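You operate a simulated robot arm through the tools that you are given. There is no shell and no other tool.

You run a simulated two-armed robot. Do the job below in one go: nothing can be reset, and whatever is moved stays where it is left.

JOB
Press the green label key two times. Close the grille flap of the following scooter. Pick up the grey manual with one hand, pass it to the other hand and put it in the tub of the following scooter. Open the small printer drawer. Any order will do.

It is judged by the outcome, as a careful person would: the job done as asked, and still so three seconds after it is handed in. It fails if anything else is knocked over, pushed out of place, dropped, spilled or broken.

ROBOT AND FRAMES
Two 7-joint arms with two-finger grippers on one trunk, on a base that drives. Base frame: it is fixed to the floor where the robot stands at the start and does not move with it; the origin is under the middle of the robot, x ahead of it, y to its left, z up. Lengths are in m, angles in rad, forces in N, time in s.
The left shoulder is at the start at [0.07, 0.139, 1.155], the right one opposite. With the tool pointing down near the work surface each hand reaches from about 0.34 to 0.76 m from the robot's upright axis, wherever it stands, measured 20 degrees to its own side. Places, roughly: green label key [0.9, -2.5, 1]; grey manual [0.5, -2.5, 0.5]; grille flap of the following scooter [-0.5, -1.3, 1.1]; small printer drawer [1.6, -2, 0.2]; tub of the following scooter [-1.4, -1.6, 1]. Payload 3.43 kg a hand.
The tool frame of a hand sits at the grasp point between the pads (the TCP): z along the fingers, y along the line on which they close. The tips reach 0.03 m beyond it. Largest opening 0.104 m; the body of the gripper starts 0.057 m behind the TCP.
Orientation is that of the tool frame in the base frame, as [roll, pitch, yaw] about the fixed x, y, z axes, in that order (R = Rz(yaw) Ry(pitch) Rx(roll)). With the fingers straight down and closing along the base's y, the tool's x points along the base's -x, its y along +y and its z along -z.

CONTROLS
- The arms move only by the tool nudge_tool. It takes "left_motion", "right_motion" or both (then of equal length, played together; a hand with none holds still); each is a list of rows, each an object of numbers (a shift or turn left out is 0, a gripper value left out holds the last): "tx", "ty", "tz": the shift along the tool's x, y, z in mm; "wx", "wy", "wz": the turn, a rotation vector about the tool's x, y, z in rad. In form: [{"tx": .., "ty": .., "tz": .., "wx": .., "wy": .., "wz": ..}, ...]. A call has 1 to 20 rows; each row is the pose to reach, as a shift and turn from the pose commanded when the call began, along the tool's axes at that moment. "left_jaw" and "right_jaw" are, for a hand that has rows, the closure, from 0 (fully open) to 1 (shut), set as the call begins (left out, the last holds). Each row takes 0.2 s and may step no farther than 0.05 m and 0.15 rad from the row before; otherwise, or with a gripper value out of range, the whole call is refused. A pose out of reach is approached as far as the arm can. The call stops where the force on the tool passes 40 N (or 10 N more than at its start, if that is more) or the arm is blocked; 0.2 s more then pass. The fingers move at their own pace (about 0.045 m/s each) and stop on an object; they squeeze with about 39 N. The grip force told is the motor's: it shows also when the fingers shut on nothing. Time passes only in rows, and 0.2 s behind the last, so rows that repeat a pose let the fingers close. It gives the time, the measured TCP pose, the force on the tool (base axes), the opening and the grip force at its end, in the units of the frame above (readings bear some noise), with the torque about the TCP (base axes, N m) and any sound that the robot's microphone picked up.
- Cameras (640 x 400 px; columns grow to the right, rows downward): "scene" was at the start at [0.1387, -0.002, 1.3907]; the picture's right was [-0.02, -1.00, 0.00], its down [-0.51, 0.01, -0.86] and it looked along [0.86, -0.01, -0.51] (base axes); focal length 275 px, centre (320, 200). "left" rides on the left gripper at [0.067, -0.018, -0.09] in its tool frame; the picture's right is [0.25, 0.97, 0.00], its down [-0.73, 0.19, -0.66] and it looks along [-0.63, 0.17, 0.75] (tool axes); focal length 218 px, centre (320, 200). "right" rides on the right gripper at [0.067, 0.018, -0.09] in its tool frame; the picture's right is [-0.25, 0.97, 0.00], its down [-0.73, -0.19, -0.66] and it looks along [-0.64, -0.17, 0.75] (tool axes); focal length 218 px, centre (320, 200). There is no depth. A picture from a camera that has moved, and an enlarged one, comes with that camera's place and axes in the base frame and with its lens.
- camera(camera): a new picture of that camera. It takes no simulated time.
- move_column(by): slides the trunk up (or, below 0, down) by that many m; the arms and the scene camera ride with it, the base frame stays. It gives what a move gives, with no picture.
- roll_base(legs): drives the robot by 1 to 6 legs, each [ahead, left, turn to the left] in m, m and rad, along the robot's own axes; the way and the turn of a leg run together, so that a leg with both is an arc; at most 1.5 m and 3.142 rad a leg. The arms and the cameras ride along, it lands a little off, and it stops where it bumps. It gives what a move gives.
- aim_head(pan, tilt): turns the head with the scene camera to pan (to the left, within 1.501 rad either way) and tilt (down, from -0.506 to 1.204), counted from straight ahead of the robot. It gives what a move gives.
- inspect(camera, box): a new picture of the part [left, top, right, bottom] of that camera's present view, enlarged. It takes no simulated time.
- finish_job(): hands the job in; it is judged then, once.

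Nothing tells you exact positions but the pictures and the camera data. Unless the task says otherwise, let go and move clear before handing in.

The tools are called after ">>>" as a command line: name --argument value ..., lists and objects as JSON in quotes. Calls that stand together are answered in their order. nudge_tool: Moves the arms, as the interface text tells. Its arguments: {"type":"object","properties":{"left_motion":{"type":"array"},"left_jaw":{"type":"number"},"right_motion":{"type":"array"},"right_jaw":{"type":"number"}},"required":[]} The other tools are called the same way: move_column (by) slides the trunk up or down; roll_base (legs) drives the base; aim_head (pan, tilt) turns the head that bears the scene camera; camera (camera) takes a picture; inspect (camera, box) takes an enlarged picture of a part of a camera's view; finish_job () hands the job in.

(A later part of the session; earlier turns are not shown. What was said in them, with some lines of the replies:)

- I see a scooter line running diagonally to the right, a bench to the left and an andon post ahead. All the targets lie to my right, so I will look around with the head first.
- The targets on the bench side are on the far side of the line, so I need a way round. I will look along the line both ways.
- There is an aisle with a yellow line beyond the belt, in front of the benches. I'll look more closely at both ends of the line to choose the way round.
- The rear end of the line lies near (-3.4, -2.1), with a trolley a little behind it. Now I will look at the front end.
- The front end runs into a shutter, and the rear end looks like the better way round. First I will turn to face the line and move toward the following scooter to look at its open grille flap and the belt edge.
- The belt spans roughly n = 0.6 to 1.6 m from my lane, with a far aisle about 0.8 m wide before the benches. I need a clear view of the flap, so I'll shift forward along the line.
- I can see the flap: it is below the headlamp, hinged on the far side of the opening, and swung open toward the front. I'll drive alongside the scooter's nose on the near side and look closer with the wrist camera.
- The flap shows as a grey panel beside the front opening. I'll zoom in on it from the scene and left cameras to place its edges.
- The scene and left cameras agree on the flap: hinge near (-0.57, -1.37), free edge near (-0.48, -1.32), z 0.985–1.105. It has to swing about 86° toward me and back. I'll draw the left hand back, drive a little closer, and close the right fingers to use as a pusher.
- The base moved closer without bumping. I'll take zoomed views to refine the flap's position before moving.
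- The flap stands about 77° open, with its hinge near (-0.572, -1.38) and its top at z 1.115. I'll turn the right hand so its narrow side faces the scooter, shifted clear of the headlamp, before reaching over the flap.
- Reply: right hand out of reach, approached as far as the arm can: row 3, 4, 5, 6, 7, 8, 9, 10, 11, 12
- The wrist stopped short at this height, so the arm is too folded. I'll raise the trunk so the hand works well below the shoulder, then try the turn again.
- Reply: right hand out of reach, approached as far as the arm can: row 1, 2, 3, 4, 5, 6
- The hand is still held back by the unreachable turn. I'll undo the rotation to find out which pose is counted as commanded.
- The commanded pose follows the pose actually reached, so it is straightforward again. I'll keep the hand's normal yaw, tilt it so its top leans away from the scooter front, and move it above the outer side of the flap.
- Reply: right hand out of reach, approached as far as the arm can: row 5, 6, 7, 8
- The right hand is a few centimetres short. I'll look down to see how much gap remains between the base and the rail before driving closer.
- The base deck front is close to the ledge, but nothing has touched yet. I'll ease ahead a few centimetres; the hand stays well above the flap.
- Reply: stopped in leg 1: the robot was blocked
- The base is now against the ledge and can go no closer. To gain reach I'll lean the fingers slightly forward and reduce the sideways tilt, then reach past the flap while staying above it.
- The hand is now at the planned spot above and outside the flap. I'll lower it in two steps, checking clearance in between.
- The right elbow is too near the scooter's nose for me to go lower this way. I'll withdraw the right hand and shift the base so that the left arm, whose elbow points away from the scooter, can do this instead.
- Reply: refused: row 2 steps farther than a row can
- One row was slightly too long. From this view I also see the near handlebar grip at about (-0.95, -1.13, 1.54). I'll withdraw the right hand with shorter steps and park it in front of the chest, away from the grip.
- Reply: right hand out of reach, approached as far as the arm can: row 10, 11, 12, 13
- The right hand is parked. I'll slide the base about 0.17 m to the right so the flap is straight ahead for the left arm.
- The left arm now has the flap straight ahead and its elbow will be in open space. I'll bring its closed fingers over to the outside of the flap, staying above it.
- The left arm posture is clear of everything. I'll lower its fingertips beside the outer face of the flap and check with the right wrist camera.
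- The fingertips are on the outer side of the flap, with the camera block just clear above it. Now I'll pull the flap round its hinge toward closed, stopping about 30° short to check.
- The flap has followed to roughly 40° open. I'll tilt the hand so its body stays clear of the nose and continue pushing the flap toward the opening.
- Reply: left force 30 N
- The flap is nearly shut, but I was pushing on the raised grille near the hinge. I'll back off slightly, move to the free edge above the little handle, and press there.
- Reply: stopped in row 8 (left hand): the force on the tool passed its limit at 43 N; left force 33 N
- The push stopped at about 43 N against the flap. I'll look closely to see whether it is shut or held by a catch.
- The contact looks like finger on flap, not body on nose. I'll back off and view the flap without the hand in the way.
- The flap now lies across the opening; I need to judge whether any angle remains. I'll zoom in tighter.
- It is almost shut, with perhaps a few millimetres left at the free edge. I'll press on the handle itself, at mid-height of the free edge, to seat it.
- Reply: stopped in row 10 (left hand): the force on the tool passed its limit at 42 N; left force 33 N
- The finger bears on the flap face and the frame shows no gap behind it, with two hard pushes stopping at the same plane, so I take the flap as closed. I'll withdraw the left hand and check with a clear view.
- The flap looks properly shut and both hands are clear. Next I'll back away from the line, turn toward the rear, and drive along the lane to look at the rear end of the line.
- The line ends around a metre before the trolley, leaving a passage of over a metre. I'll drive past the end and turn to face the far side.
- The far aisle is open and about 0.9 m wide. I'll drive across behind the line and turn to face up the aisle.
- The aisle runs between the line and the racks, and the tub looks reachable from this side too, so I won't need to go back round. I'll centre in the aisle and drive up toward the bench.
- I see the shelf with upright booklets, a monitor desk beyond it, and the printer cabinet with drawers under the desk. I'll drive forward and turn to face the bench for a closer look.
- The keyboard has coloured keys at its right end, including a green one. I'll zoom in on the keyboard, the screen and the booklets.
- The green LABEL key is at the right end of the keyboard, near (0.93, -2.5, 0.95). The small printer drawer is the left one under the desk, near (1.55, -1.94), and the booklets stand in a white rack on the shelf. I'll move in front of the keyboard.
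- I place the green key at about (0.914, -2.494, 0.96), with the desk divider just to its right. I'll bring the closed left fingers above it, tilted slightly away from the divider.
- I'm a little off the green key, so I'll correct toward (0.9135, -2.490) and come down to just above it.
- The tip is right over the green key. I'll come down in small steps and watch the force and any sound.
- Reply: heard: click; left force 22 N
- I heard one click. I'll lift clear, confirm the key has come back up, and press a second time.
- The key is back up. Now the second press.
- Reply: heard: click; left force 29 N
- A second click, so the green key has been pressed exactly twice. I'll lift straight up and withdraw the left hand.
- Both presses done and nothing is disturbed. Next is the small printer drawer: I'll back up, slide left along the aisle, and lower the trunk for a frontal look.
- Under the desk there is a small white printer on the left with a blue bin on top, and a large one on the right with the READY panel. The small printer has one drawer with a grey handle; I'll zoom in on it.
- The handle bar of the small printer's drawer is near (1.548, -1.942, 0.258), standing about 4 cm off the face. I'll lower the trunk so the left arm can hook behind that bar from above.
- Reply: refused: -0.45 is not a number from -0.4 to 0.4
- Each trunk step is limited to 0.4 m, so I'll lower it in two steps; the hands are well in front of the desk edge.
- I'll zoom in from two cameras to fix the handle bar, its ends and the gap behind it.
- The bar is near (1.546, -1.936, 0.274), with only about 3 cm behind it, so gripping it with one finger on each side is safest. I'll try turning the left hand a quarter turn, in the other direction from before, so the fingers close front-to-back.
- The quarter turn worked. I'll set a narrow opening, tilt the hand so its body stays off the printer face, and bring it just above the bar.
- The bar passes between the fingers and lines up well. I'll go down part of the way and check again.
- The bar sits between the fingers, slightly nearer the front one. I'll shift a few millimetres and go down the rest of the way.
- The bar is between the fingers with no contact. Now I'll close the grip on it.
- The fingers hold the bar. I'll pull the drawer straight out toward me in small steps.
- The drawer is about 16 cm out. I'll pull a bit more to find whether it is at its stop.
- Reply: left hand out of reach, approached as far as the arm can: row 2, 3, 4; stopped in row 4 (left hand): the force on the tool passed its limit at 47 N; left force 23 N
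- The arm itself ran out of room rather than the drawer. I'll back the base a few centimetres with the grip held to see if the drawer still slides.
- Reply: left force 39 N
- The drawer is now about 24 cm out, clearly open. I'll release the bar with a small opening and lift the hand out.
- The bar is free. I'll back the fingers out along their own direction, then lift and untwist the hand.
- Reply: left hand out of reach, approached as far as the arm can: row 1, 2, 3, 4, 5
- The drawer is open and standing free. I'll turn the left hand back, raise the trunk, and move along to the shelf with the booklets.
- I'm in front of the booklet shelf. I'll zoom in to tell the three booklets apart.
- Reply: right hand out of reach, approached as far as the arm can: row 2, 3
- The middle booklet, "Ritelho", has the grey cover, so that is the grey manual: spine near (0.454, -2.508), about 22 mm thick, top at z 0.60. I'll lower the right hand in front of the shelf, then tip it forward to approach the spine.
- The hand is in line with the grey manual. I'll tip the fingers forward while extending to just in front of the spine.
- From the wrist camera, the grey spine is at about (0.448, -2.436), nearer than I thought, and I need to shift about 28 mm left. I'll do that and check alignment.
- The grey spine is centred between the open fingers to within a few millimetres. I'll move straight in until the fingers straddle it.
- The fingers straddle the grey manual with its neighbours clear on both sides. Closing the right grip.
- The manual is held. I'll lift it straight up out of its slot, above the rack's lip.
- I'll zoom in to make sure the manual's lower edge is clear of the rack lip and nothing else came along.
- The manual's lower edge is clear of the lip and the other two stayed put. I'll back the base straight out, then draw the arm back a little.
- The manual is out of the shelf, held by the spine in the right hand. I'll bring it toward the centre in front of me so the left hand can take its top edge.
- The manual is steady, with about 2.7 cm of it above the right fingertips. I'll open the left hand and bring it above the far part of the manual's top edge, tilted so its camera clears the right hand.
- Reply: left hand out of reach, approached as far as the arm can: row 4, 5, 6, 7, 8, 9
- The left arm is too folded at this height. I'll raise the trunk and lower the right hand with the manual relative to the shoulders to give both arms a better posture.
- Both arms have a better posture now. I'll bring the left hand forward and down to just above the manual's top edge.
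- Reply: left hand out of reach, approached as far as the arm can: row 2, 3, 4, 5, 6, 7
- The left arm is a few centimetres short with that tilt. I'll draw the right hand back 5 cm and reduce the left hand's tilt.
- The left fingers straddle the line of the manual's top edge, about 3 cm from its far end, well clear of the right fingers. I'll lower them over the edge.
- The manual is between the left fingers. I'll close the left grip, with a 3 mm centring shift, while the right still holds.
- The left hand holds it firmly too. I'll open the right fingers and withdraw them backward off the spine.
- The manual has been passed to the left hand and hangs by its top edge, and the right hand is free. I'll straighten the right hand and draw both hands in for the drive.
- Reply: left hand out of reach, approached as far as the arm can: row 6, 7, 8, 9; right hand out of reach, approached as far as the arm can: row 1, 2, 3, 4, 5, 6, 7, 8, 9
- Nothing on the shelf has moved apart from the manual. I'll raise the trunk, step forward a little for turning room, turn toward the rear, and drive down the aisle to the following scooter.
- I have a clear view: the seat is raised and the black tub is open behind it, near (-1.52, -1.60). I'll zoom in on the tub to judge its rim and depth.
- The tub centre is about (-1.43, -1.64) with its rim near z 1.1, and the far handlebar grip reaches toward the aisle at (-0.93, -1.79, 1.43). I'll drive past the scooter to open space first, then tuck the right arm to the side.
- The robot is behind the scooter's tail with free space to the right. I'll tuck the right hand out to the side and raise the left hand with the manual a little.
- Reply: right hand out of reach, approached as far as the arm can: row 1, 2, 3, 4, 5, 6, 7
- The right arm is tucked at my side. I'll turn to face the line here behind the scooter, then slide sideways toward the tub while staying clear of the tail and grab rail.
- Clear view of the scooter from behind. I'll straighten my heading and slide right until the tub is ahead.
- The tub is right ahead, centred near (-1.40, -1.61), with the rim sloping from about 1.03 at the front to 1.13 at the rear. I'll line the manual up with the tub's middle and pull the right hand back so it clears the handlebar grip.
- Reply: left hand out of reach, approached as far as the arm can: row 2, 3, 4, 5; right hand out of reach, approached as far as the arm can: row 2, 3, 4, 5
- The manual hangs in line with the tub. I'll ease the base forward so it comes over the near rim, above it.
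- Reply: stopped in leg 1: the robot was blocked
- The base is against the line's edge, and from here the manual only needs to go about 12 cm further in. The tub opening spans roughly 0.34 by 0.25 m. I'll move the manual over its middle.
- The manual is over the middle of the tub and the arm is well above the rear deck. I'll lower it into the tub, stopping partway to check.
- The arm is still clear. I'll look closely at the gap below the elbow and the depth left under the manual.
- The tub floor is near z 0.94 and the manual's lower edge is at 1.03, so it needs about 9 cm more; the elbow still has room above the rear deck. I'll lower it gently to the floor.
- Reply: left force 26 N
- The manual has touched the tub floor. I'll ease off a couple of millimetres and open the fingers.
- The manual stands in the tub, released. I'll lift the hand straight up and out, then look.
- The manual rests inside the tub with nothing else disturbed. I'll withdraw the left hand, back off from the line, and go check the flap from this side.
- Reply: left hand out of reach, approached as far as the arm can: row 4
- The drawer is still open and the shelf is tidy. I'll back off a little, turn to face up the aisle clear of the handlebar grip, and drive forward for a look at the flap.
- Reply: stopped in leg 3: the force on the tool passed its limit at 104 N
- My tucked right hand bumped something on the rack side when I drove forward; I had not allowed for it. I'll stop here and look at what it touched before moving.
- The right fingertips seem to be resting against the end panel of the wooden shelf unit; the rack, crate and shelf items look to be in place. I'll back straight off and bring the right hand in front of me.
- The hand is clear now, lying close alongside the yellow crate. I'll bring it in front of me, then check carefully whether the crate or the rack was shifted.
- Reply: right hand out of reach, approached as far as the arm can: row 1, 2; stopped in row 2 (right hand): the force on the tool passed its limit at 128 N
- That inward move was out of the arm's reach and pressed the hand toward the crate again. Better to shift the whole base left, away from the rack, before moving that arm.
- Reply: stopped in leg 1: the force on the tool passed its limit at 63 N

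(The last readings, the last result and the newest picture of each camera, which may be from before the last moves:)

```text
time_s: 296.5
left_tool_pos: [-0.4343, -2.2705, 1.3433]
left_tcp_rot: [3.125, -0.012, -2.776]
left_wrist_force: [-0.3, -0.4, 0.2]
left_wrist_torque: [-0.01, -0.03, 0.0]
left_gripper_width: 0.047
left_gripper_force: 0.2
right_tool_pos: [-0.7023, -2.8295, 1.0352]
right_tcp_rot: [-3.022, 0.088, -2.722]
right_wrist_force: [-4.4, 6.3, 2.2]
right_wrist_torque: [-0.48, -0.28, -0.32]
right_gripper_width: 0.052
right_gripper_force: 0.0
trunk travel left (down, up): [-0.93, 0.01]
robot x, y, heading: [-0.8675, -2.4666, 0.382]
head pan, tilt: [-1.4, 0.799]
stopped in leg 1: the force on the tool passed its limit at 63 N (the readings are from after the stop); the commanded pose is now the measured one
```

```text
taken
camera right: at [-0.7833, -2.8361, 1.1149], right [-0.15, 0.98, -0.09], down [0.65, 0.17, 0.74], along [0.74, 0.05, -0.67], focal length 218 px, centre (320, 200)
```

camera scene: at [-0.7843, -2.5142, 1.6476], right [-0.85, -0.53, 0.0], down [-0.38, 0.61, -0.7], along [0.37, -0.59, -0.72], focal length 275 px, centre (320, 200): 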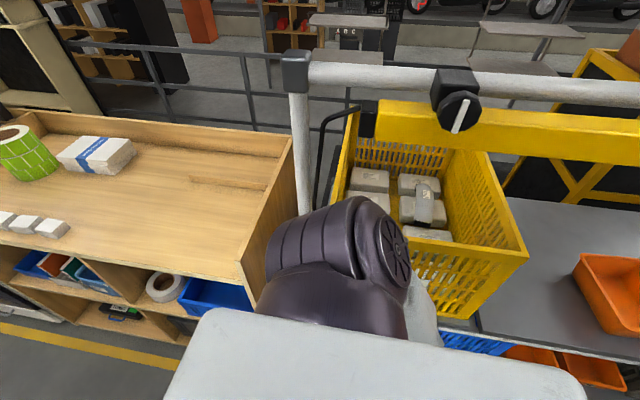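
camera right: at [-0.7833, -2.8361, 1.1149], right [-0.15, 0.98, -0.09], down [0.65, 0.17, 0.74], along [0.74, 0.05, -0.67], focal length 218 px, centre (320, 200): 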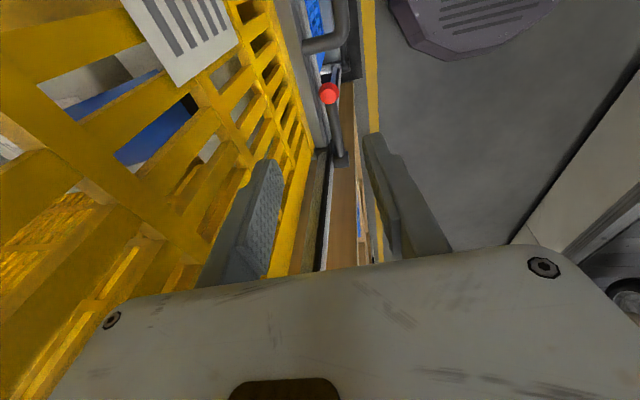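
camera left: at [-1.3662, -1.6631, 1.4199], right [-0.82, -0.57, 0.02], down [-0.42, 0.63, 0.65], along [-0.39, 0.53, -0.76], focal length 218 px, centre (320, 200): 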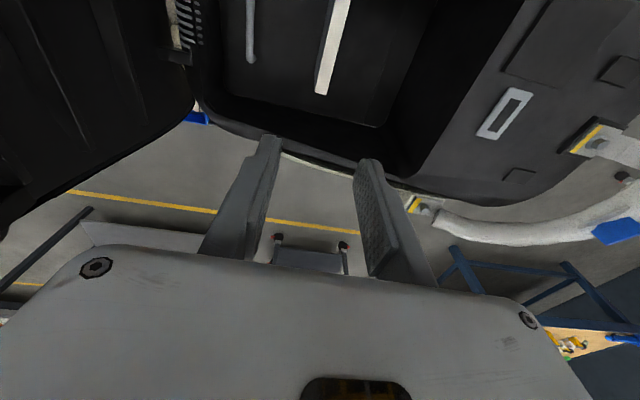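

Something is still catching the right hand. I'll examine the view closely before trying anything else.

>>> inspect --camera "right" --box '[60, 100, 400, 320]'

>>> aim_head --pan -1.5 --tilt 1.2

>>> camera --camera "scene"

>>> camera --camera "left"

```text
1.82 times, centred on (230, 210) of right
camera zoom: at [-0.7833, -2.8361, 1.1149], right [-0.15, 0.98, -0.09], down [0.65, 0.17, 0.74], along [0.74, 0.05, -0.67], focal length 397 px, centre (484, 182)
```

zoom: 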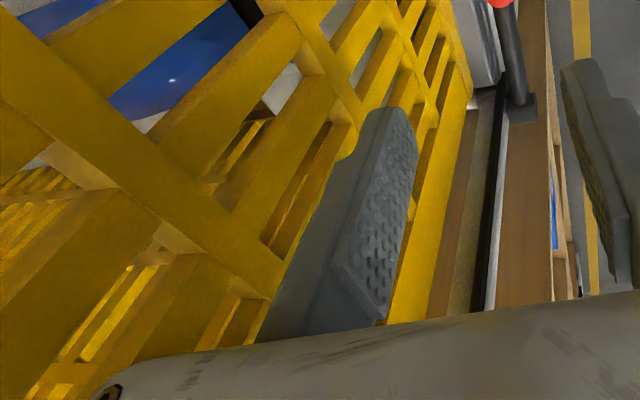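

```text
time_s: 297.4
left_tool_pos: [-0.4364, -2.2707, 1.344]
left_tcp_rot: [3.126, -0.012, -2.778]
left_wrist_force: [-0.4, -0.3, 0.5]
left_wrist_torque: [0.0, 0.03, 0.0]
left_gripper_width: 0.0465
left_gripper_force: 0.1
right_tool_pos: [-0.7021, -2.8299, 1.0351]
right_tcp_rot: [-3.021, 0.087, -2.724]
right_wrist_force: [-4.5, 7.5, 0.0]
right_wrist_torque: [-0.46, -0.33, -0.32]
right_gripper_width: 0.0518
right_gripper_force: 0.0
trunk travel left (down, up): [-0.93, 0.01]
robot x, y, heading: [-0.8715, -2.4664, 0.384]
head pan, tilt: [-1.499, 1.201]
```

```text
taken
camera scene: at [-0.8025, -2.4959, 1.62], right [-0.9, -0.44, 0.0], down [-0.41, 0.84, -0.36], along [0.16, -0.33, -0.93], focal length 275 px, centre (320, 200)
```

scene: 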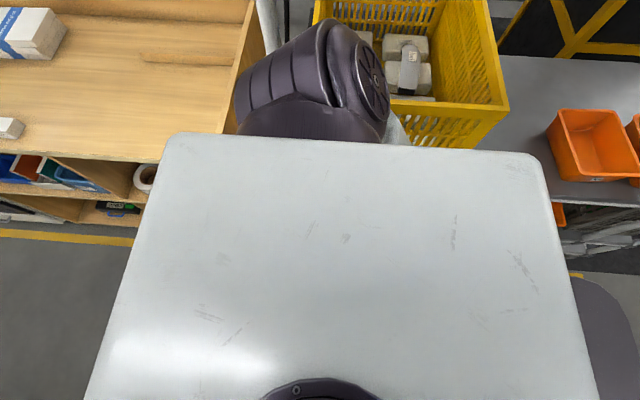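

```text
taken
camera left: at [-0.4915, -2.3116, 1.4327], right [-0.58, 0.81, 0.02], down [0.62, 0.43, 0.65], along [0.52, 0.39, -0.76], focal length 218 px, centre (320, 200)
```

left: 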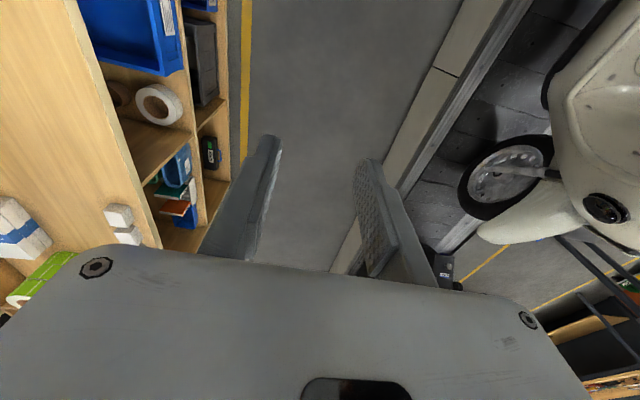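

I can't see anything hooked. I'll try a very small base shift away from the rack and read both hands' forces.

>>> roll_base --legs '[[0, 0.03, 0]]'

>>> camera --camera "right"

```text
time_s: 298.2
left_tool_pos: [-0.4437, -2.2526, 1.3426]
left_tcp_rot: [3.117, -0.012, -2.779]
left_wrist_force: [-0.5, -1.4, -0.3]
left_wrist_torque: [0.08, 0.03, 0.0]
left_gripper_width: 0.0466
left_gripper_force: 0.1
right_tool_pos: [-0.712, -2.8099, 1.0315]
right_tcp_rot: [-3.03, 0.087, -2.722]
right_wrist_force: [0.4, -1.7, -1.0]
right_wrist_torque: [0.05, 0.03, -0.01]
right_gripper_width: 0.0517
right_gripper_force: 0.0
trunk travel left (down, up): [-0.93, 0.01]
robot x, y, heading: [-0.8817, -2.4405, 0.386]
head pan, tilt: [-1.499, 1.201]
```

```text
taken
camera right: at [-0.7917, -2.8157, 1.1118], right [-0.15, 0.98, -0.09], down [0.66, 0.17, 0.74], along [0.74, 0.06, -0.67], focal length 218 px, centre (320, 200)
```

right: 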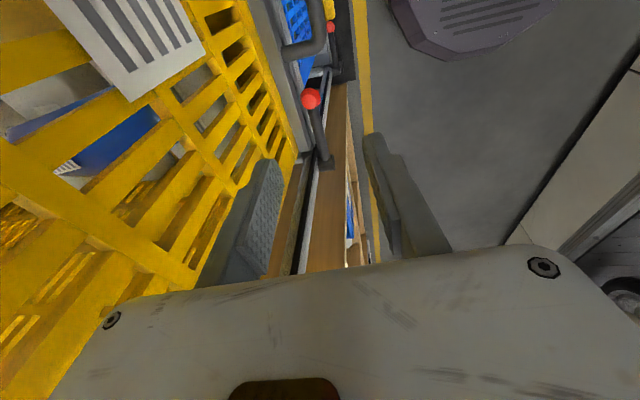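

That freed the hand; forces are back to zero. I'll continue easing the base away from the rack.

>>> roll_base --legs '[[0, 0.06, 0]]'

>>> roll_base --legs '[[0, 0.07, 0]]'

>>> camera --camera "right"

>>> camera --camera "scene"

```text
time_s: 299.2
left_tool_pos: [-0.4665, -2.1975, 1.3424]
left_tcp_rot: [3.116, -0.011, -2.779]
left_wrist_force: [-1.3, -0.2, -0.6]
left_wrist_torque: [0.09, 0.01, -0.01]
left_gripper_width: 0.0469
left_gripper_force: 0.1
right_tool_pos: [-0.7322, -2.7554, 1.0315]
right_tcp_rot: [-3.029, 0.088, -2.721]
right_wrist_force: [0.4, -0.3, -0.1]
right_wrist_torque: [0.06, 0.02, 0.0]
right_gripper_width: 0.052
right_gripper_force: 0.0
trunk travel left (down, up): [-0.93, 0.01]
robot x, y, heading: [-0.9069, -2.3832, 0.381]
head pan, tilt: [-1.499, 1.201]
```

```text
time_s: 300.2
left_tool_pos: [-0.4919, -2.1352, 1.3425]
left_tcp_rot: [3.115, -0.012, -2.78]
left_wrist_force: [0.5, -1.5, 0.3]
left_wrist_torque: [0.05, 0.07, -0.02]
left_gripper_width: 0.0465
left_gripper_force: 0.0
right_tool_pos: [-0.7584, -2.692, 1.0316]
right_tcp_rot: [-3.027, 0.087, -2.72]
right_wrist_force: [-0.7, -0.2, -0.8]
right_wrist_torque: [0.03, 0.02, 0.02]
right_gripper_width: 0.052
right_gripper_force: 0.0
trunk travel left (down, up): [-0.93, 0.01]
robot x, y, heading: [-0.9309, -2.317, 0.388]
head pan, tilt: [-1.499, 1.201]
```

```text
taken
camera right: at [-0.8391, -2.6969, 1.1118], right [-0.15, 0.98, -0.09], down [0.66, 0.17, 0.74], along [0.74, 0.06, -0.67], focal length 218 px, centre (320, 200)
```

right: 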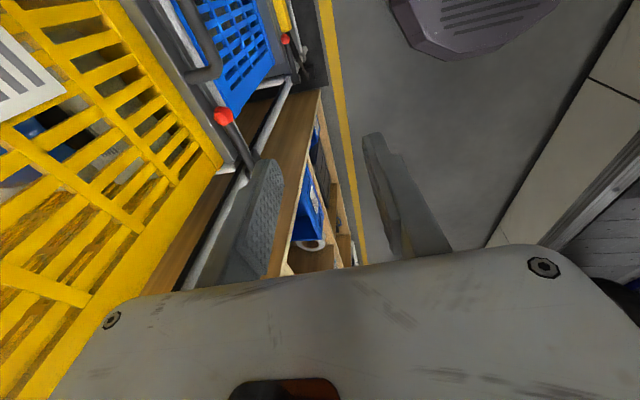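

```text
taken
camera scene: at [-0.8572, -2.3601, 1.6194], right [-0.9, -0.44, 0.0], down [-0.41, 0.84, -0.36], along [0.16, -0.32, -0.93], focal length 275 px, centre (320, 200)
```

scene: 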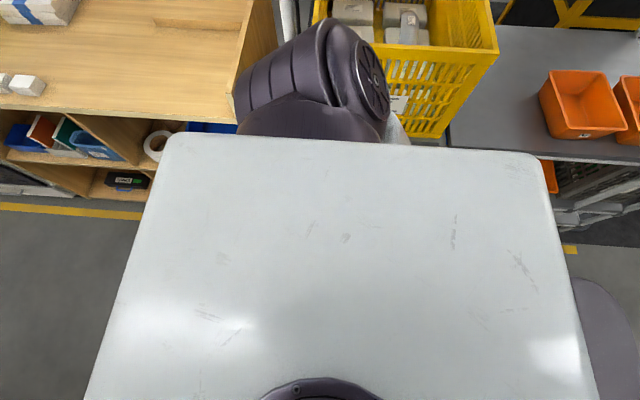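

The hand is well clear. Now I'll bring the right hand forward in front of my body.

>>> nudge_tool --right_motion '[{"tx": -45}, {"tx": -90}, {"tx": -130, "ty": 20}, {"tx": -170, "ty": 45}, {"tx": -210, "ty": 70}, {"tx": -250, "ty": 95}, {"tx": -285, "ty": 125}, {"tx": -310, "ty": 160}, {"tx": -330, "ty": 195}]'

>>> aim_head --pan -1.2 --tilt 0.6

>>> camera --camera "scene"

```text
time_s: 301.6
left_tool_pos: [-0.4908, -2.1278, 1.3408]
left_tcp_rot: [3.125, -0.015, -2.78]
left_wrist_force: [0.1, 0.3, -1.2]
left_wrist_torque: [0.03, 0.06, 0.02]
left_gripper_width: 0.0467
left_gripper_force: 0.2
right_tool_pos: [-0.5656, -2.5866, 1.0545]
right_tcp_rot: [-2.854, 0.06, -2.692]
right_wrist_force: [-0.1, 0.1, 0.1]
right_wrist_torque: [0.02, 0.03, -0.04]
right_gripper_width: 0.0521
right_gripper_force: 0.0
right hand out of reach, approached as far as the arm can: row 1, 2, 3, 4, 5, 6, 7
trunk travel left (down, up): [-0.93, 0.01]
robot x, y, heading: [-0.9318, -2.3204, 0.388]
head pan, tilt: [-1.499, 1.201]
stopped in row 7 (right hand): the arm was blocked; the commanded pose is now the measured one
```

```text
time_s: 302.6
left_tool_pos: [-0.4961, -2.1266, 1.3429]
left_tcp_rot: [3.125, -0.013, -2.78]
left_wrist_force: [0.3, 0.4, 0.2]
left_wrist_torque: [-0.04, -0.01, 0.0]
left_gripper_width: 0.0468
left_gripper_force: 0.1
right_tool_pos: [-0.569, -2.5864, 1.057]
right_tcp_rot: [-2.851, 0.064, -2.688]
right_wrist_force: [-0.6, -1.1, 0.2]
right_wrist_torque: [0.04, 0.0, 0.04]
right_gripper_width: 0.0522
right_gripper_force: 0.0
trunk travel left (down, up): [-0.93, 0.01]
robot x, y, heading: [-0.9273, -2.3179, 0.384]
head pan, tilt: [-1.201, 0.6]
```

```text
taken
camera scene: at [-0.8265, -2.3647, 1.6644], right [-0.73, -0.69, 0.0], down [-0.39, 0.41, -0.82], along [0.57, -0.6, -0.57], focal length 275 px, centre (320, 200)
```

scene: 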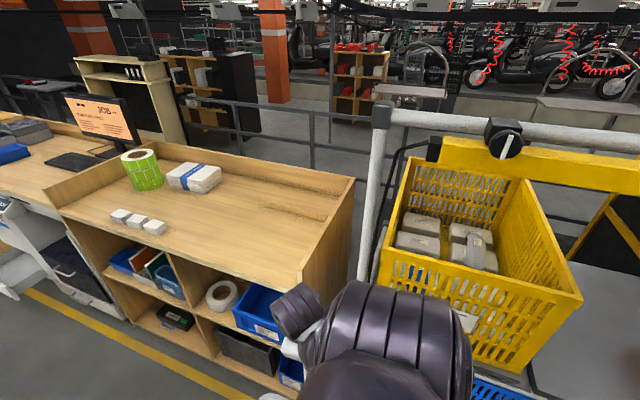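

The crate still lines up squarely with the rack and its contents are in order, so the bump seems to have left nothing displaced. I'll draw the right hand further in, step away from the benches, then continue up the aisle.

>>> nudge_tool --right_motion '[{"tx": -20, "ty": 25}, {"tx": -40, "ty": 50}, {"tx": -60, "ty": 80}, {"tx": -80, "ty": 110}, {"tx": -100, "ty": 140}]'

>>> camera --camera "right"

>>> camera --camera "scene"

```text
time_s: 303.3
left_tool_pos: [-0.4928, -2.1273, 1.3411]
left_tcp_rot: [3.125, -0.014, -2.782]
left_wrist_force: [-0.2, -0.8, 0.2]
left_wrist_torque: [-0.05, -0.01, -0.03]
left_gripper_width: 0.0469
left_gripper_force: 0.1
right_tool_pos: [-0.5355, -2.5877, 1.0665]
right_tcp_rot: [-2.686, 0.033, -2.681]
right_wrist_force: [-0.3, 0.4, 0.6]
right_wrist_torque: [0.0, 0.02, 0.01]
right_gripper_width: 0.0521
right_gripper_force: 0.1
right hand out of reach, approached as far as the arm can: row 3
trunk travel left (down, up): [-0.93, 0.01]
robot x, y, heading: [-0.9306, -2.3163, 0.386]
head pan, tilt: [-1.201, 0.6]
stopped in row 3 (right hand): the arm was blocked; the commanded pose is now the measured one
```

```text
taken
camera right: at [-0.6245, -2.5697, 1.1355], right [-0.15, 0.9, -0.42], down [0.58, 0.42, 0.7], along [0.8, -0.14, -0.58], focal length 218 px, centre (320, 200)
```

right: 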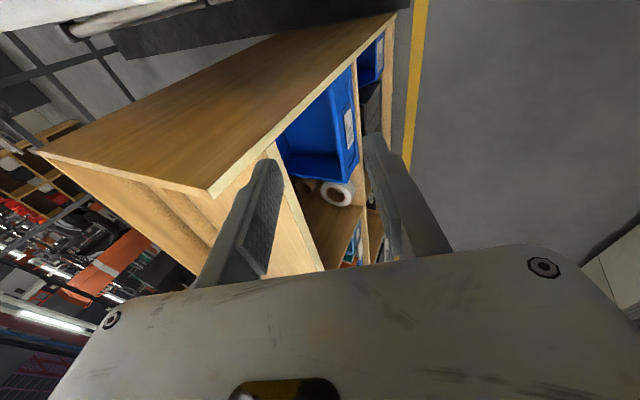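

```text
taken
camera scene: at [-0.8235, -2.3651, 1.6643], right [-0.73, -0.69, 0.0], down [-0.39, 0.41, -0.82], along [0.56, -0.6, -0.57], focal length 275 px, centre (320, 200)
```

scene: 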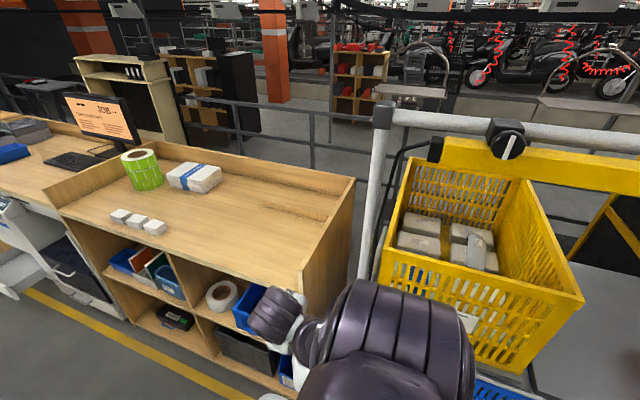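

The right hand is in a usable place now with no contact. I'll drive forward along the middle of the aisle, watching the clearances, to see the flap.

>>> roll_base --legs '[[0, 0.03, -0.01], [0.5, 0, 0]]'

>>> camera --camera "right"

>>> aim_head --pan 0.9 --tilt 0.5

>>> camera --camera "scene"

```text
time_s: 306.6
left_tool_pos: [-0.048, -1.9389, 1.3446]
left_tcp_rot: [3.124, -0.011, -2.809]
left_wrist_force: [-0.5, -1.2, -0.3]
left_wrist_torque: [-0.01, -0.01, -0.02]
left_gripper_width: 0.0469
left_gripper_force: 0.0
right_tool_pos: [-0.1044, -2.3967, 1.0658]
right_tcp_rot: [-2.686, 0.036, -2.709]
right_wrist_force: [-0.3, -0.1, -0.4]
right_wrist_torque: [0.01, -0.01, 0.04]
right_gripper_width: 0.0522
right_gripper_force: 0.0
trunk travel left (down, up): [-0.93, 0.01]
robot x, y, heading: [-0.4889, -2.1152, 0.359]
head pan, tilt: [-1.201, 0.6]
```

```text
taken
camera right: at [-0.192, -2.3774, 1.1361], right [-0.12, 0.9, -0.42], down [0.59, 0.4, 0.7], along [0.8, -0.16, -0.58], focal length 218 px, centre (320, 200)
```

right: 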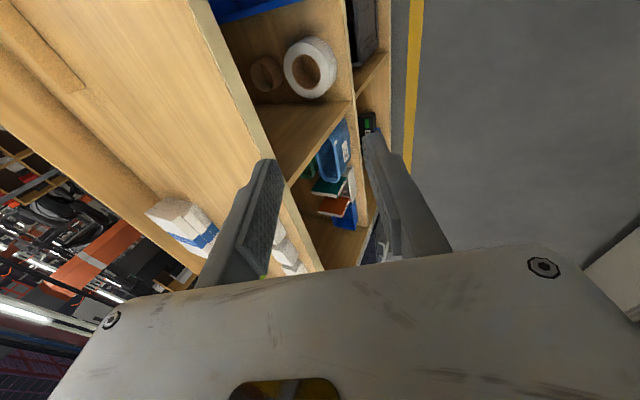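

```text
time_s: 308.6
left_tool_pos: [-0.0475, -1.9374, 1.343]
left_tcp_rot: [3.122, -0.013, -2.809]
left_wrist_force: [-0.4, 0.8, 0.1]
left_wrist_torque: [0.04, 0.03, 0.02]
left_gripper_width: 0.0467
left_gripper_force: 0.1
right_tool_pos: [-0.1024, -2.3977, 1.0664]
right_tcp_rot: [-2.689, 0.033, -2.71]
right_wrist_force: [-1.6, 0.4, -1.1]
right_wrist_torque: [0.04, 0.02, 0.0]
right_gripper_width: 0.0518
right_gripper_force: 0.0
trunk travel left (down, up): [-0.93, 0.01]
robot x, y, heading: [-0.4919, -2.117, 0.362]
head pan, tilt: [0.901, 0.499]
```

```text
taken
camera scene: at [-0.4147, -2.0142, 1.6735], right [0.95, -0.31, 0.0], down [-0.15, -0.46, -0.88], along [0.27, 0.84, -0.48], focal length 275 px, centre (320, 200)
```

scene: 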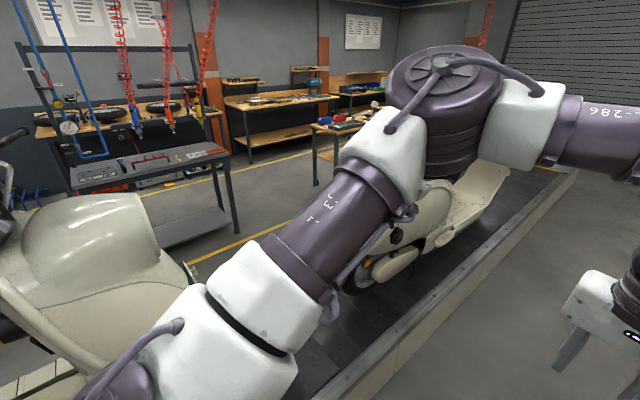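

The flap area is just coming into view past the nose. A little further forward will show it face on.

>>> roll_base --legs '[[0.5, 0, 0.015]]'

>>> aim_head --pan 1.5 --tilt 0.45

>>> camera --camera "scene"

```text
time_s: 311.6
left_tool_pos: [0.411, -1.7479, 1.3431]
left_tcp_rot: [3.124, -0.011, -2.784]
left_wrist_force: [1.0, -0.4, -1.0]
left_wrist_torque: [0.01, -0.01, 0.01]
left_gripper_width: 0.0467
left_gripper_force: 0.0
right_tool_pos: [0.3658, -2.2078, 1.067]
right_tcp_rot: [-2.686, 0.034, -2.684]
right_wrist_force: [1.1, -1.1, 0.0]
right_wrist_torque: [0.03, -0.01, 0.0]
right_gripper_width: 0.0519
right_gripper_force: 0.1
trunk travel left (down, up): [-0.93, 0.01]
robot x, y, heading: [-0.0246, -1.9411, 0.377]
head pan, tilt: [0.901, 0.499]
```

```text
time_s: 312.6
left_tool_pos: [0.4124, -1.7475, 1.3427]
left_tcp_rot: [3.124, -0.011, -2.784]
left_wrist_force: [0.2, 0.5, 0.2]
left_wrist_torque: [0.03, -0.01, -0.02]
left_gripper_width: 0.047
left_gripper_force: 0.2
right_tool_pos: [0.3678, -2.2076, 1.0656]
right_tcp_rot: [-2.687, 0.035, -2.686]
right_wrist_force: [1.2, -0.4, 0.4]
right_wrist_torque: [-0.01, 0.01, -0.02]
right_gripper_width: 0.052
right_gripper_force: 0.1
trunk travel left (down, up): [-0.93, 0.01]
robot x, y, heading: [-0.0222, -1.9391, 0.383]
head pan, tilt: [1.499, 0.45]
```

```text
taken
camera scene: at [-0.0071, -1.8322, 1.678], right [0.95, 0.3, 0.0], down [0.13, -0.41, -0.9], along [-0.27, 0.86, -0.44], focal length 275 px, centre (320, 200)
```

scene: 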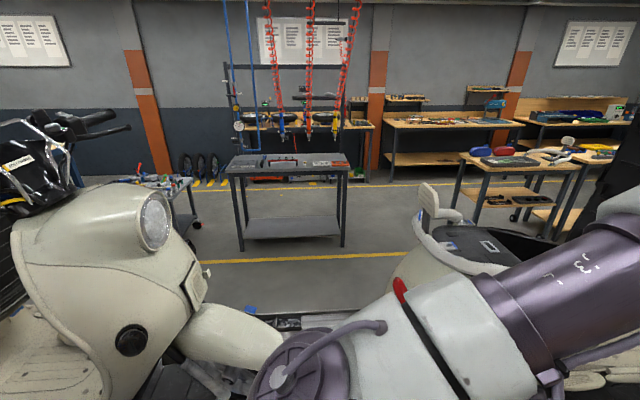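

Now I can see the flap from the hinge side, below the headlamp. I'll zoom in on it.

>>> inspect --camera "scene" --box '[140, 230, 260, 330]'

>>> inspect --camera "scene" --box '[175, 245, 225, 315]'

```text
4.00 times, centred on (200, 280) of scene
camera zoom: at [-0.0071, -1.8322, 1.678], right [0.95, 0.3, 0.0], down [0.13, -0.41, -0.9], along [-0.27, 0.86, -0.44], focal length 1100 px, centre (800, -120)
```

zoom: 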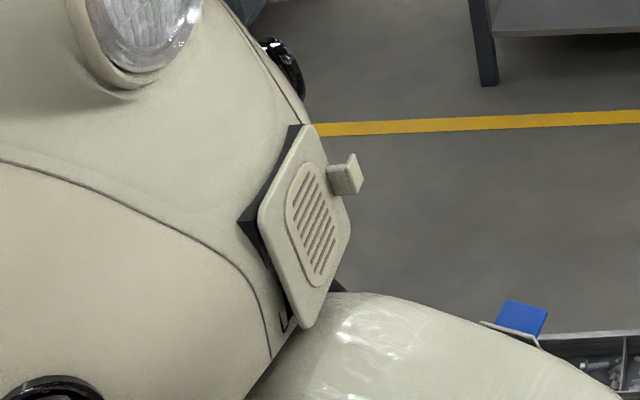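

```text
5.71 times, centred on (200, 280) of scene
camera zoom: at [-0.0071, -1.8322, 1.678], right [0.95, 0.3, 0.0], down [0.13, -0.41, -0.9], along [-0.27, 0.86, -0.44], focal length 1571 px, centre (1006, -257)
```

zoom: 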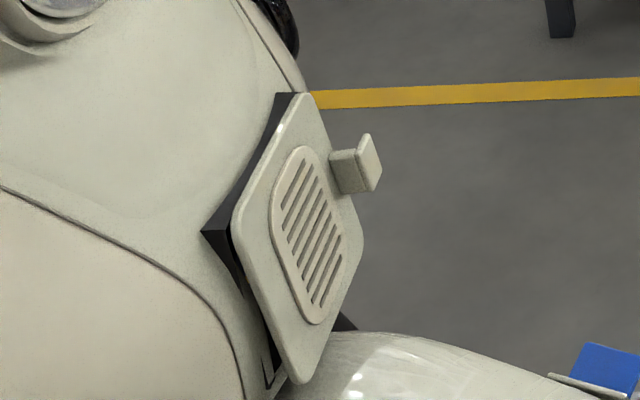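

From the hinge side the flap lies flat against its frame all round, so it is shut. The rest also looks done:
- **Label key:** pressed twice, with a click each time.
- **Manual:** in the tub.
- **Drawer:** open.

Both hands are empty and clear, so I'm handing the job in.

>>> finish_job

```text
The job is handed in.
```

I finished all four tasks and handed the job in. One bump along the way may count against it.

- **Green label key:** I pressed it twice, and each press gave one audible click. The key came back up after the first press. The screen still read "SCAN CARD FIRST" after both presses.
- **Grille flap:** It is closed. I pushed until it stopped, then checked it from both sides, and it lies flat against its frame.
- **Grey manual:** I picked up the grey "Ritelho" booklet with the right hand, passed it to the left, and stood it in the tub of the following scooter. It was still standing there when I last looked.
- **Small printer drawer:** It is open by about 24 cm.

**The bump:** after placing the manual, I drove up the aisle with the right arm tucked out to the side and it hit the rack area. I had not allowed for how far it stuck out. The hand was stopped at about 104 N. It then pressed the yellow crate twice more, at 128 N and 63 N, while I freed it.

Afterwards the crate looked square to the rack, its contents looked undisturbed, and I saw nothing fallen. I had no earlier picture good enough to rule out a small shift.
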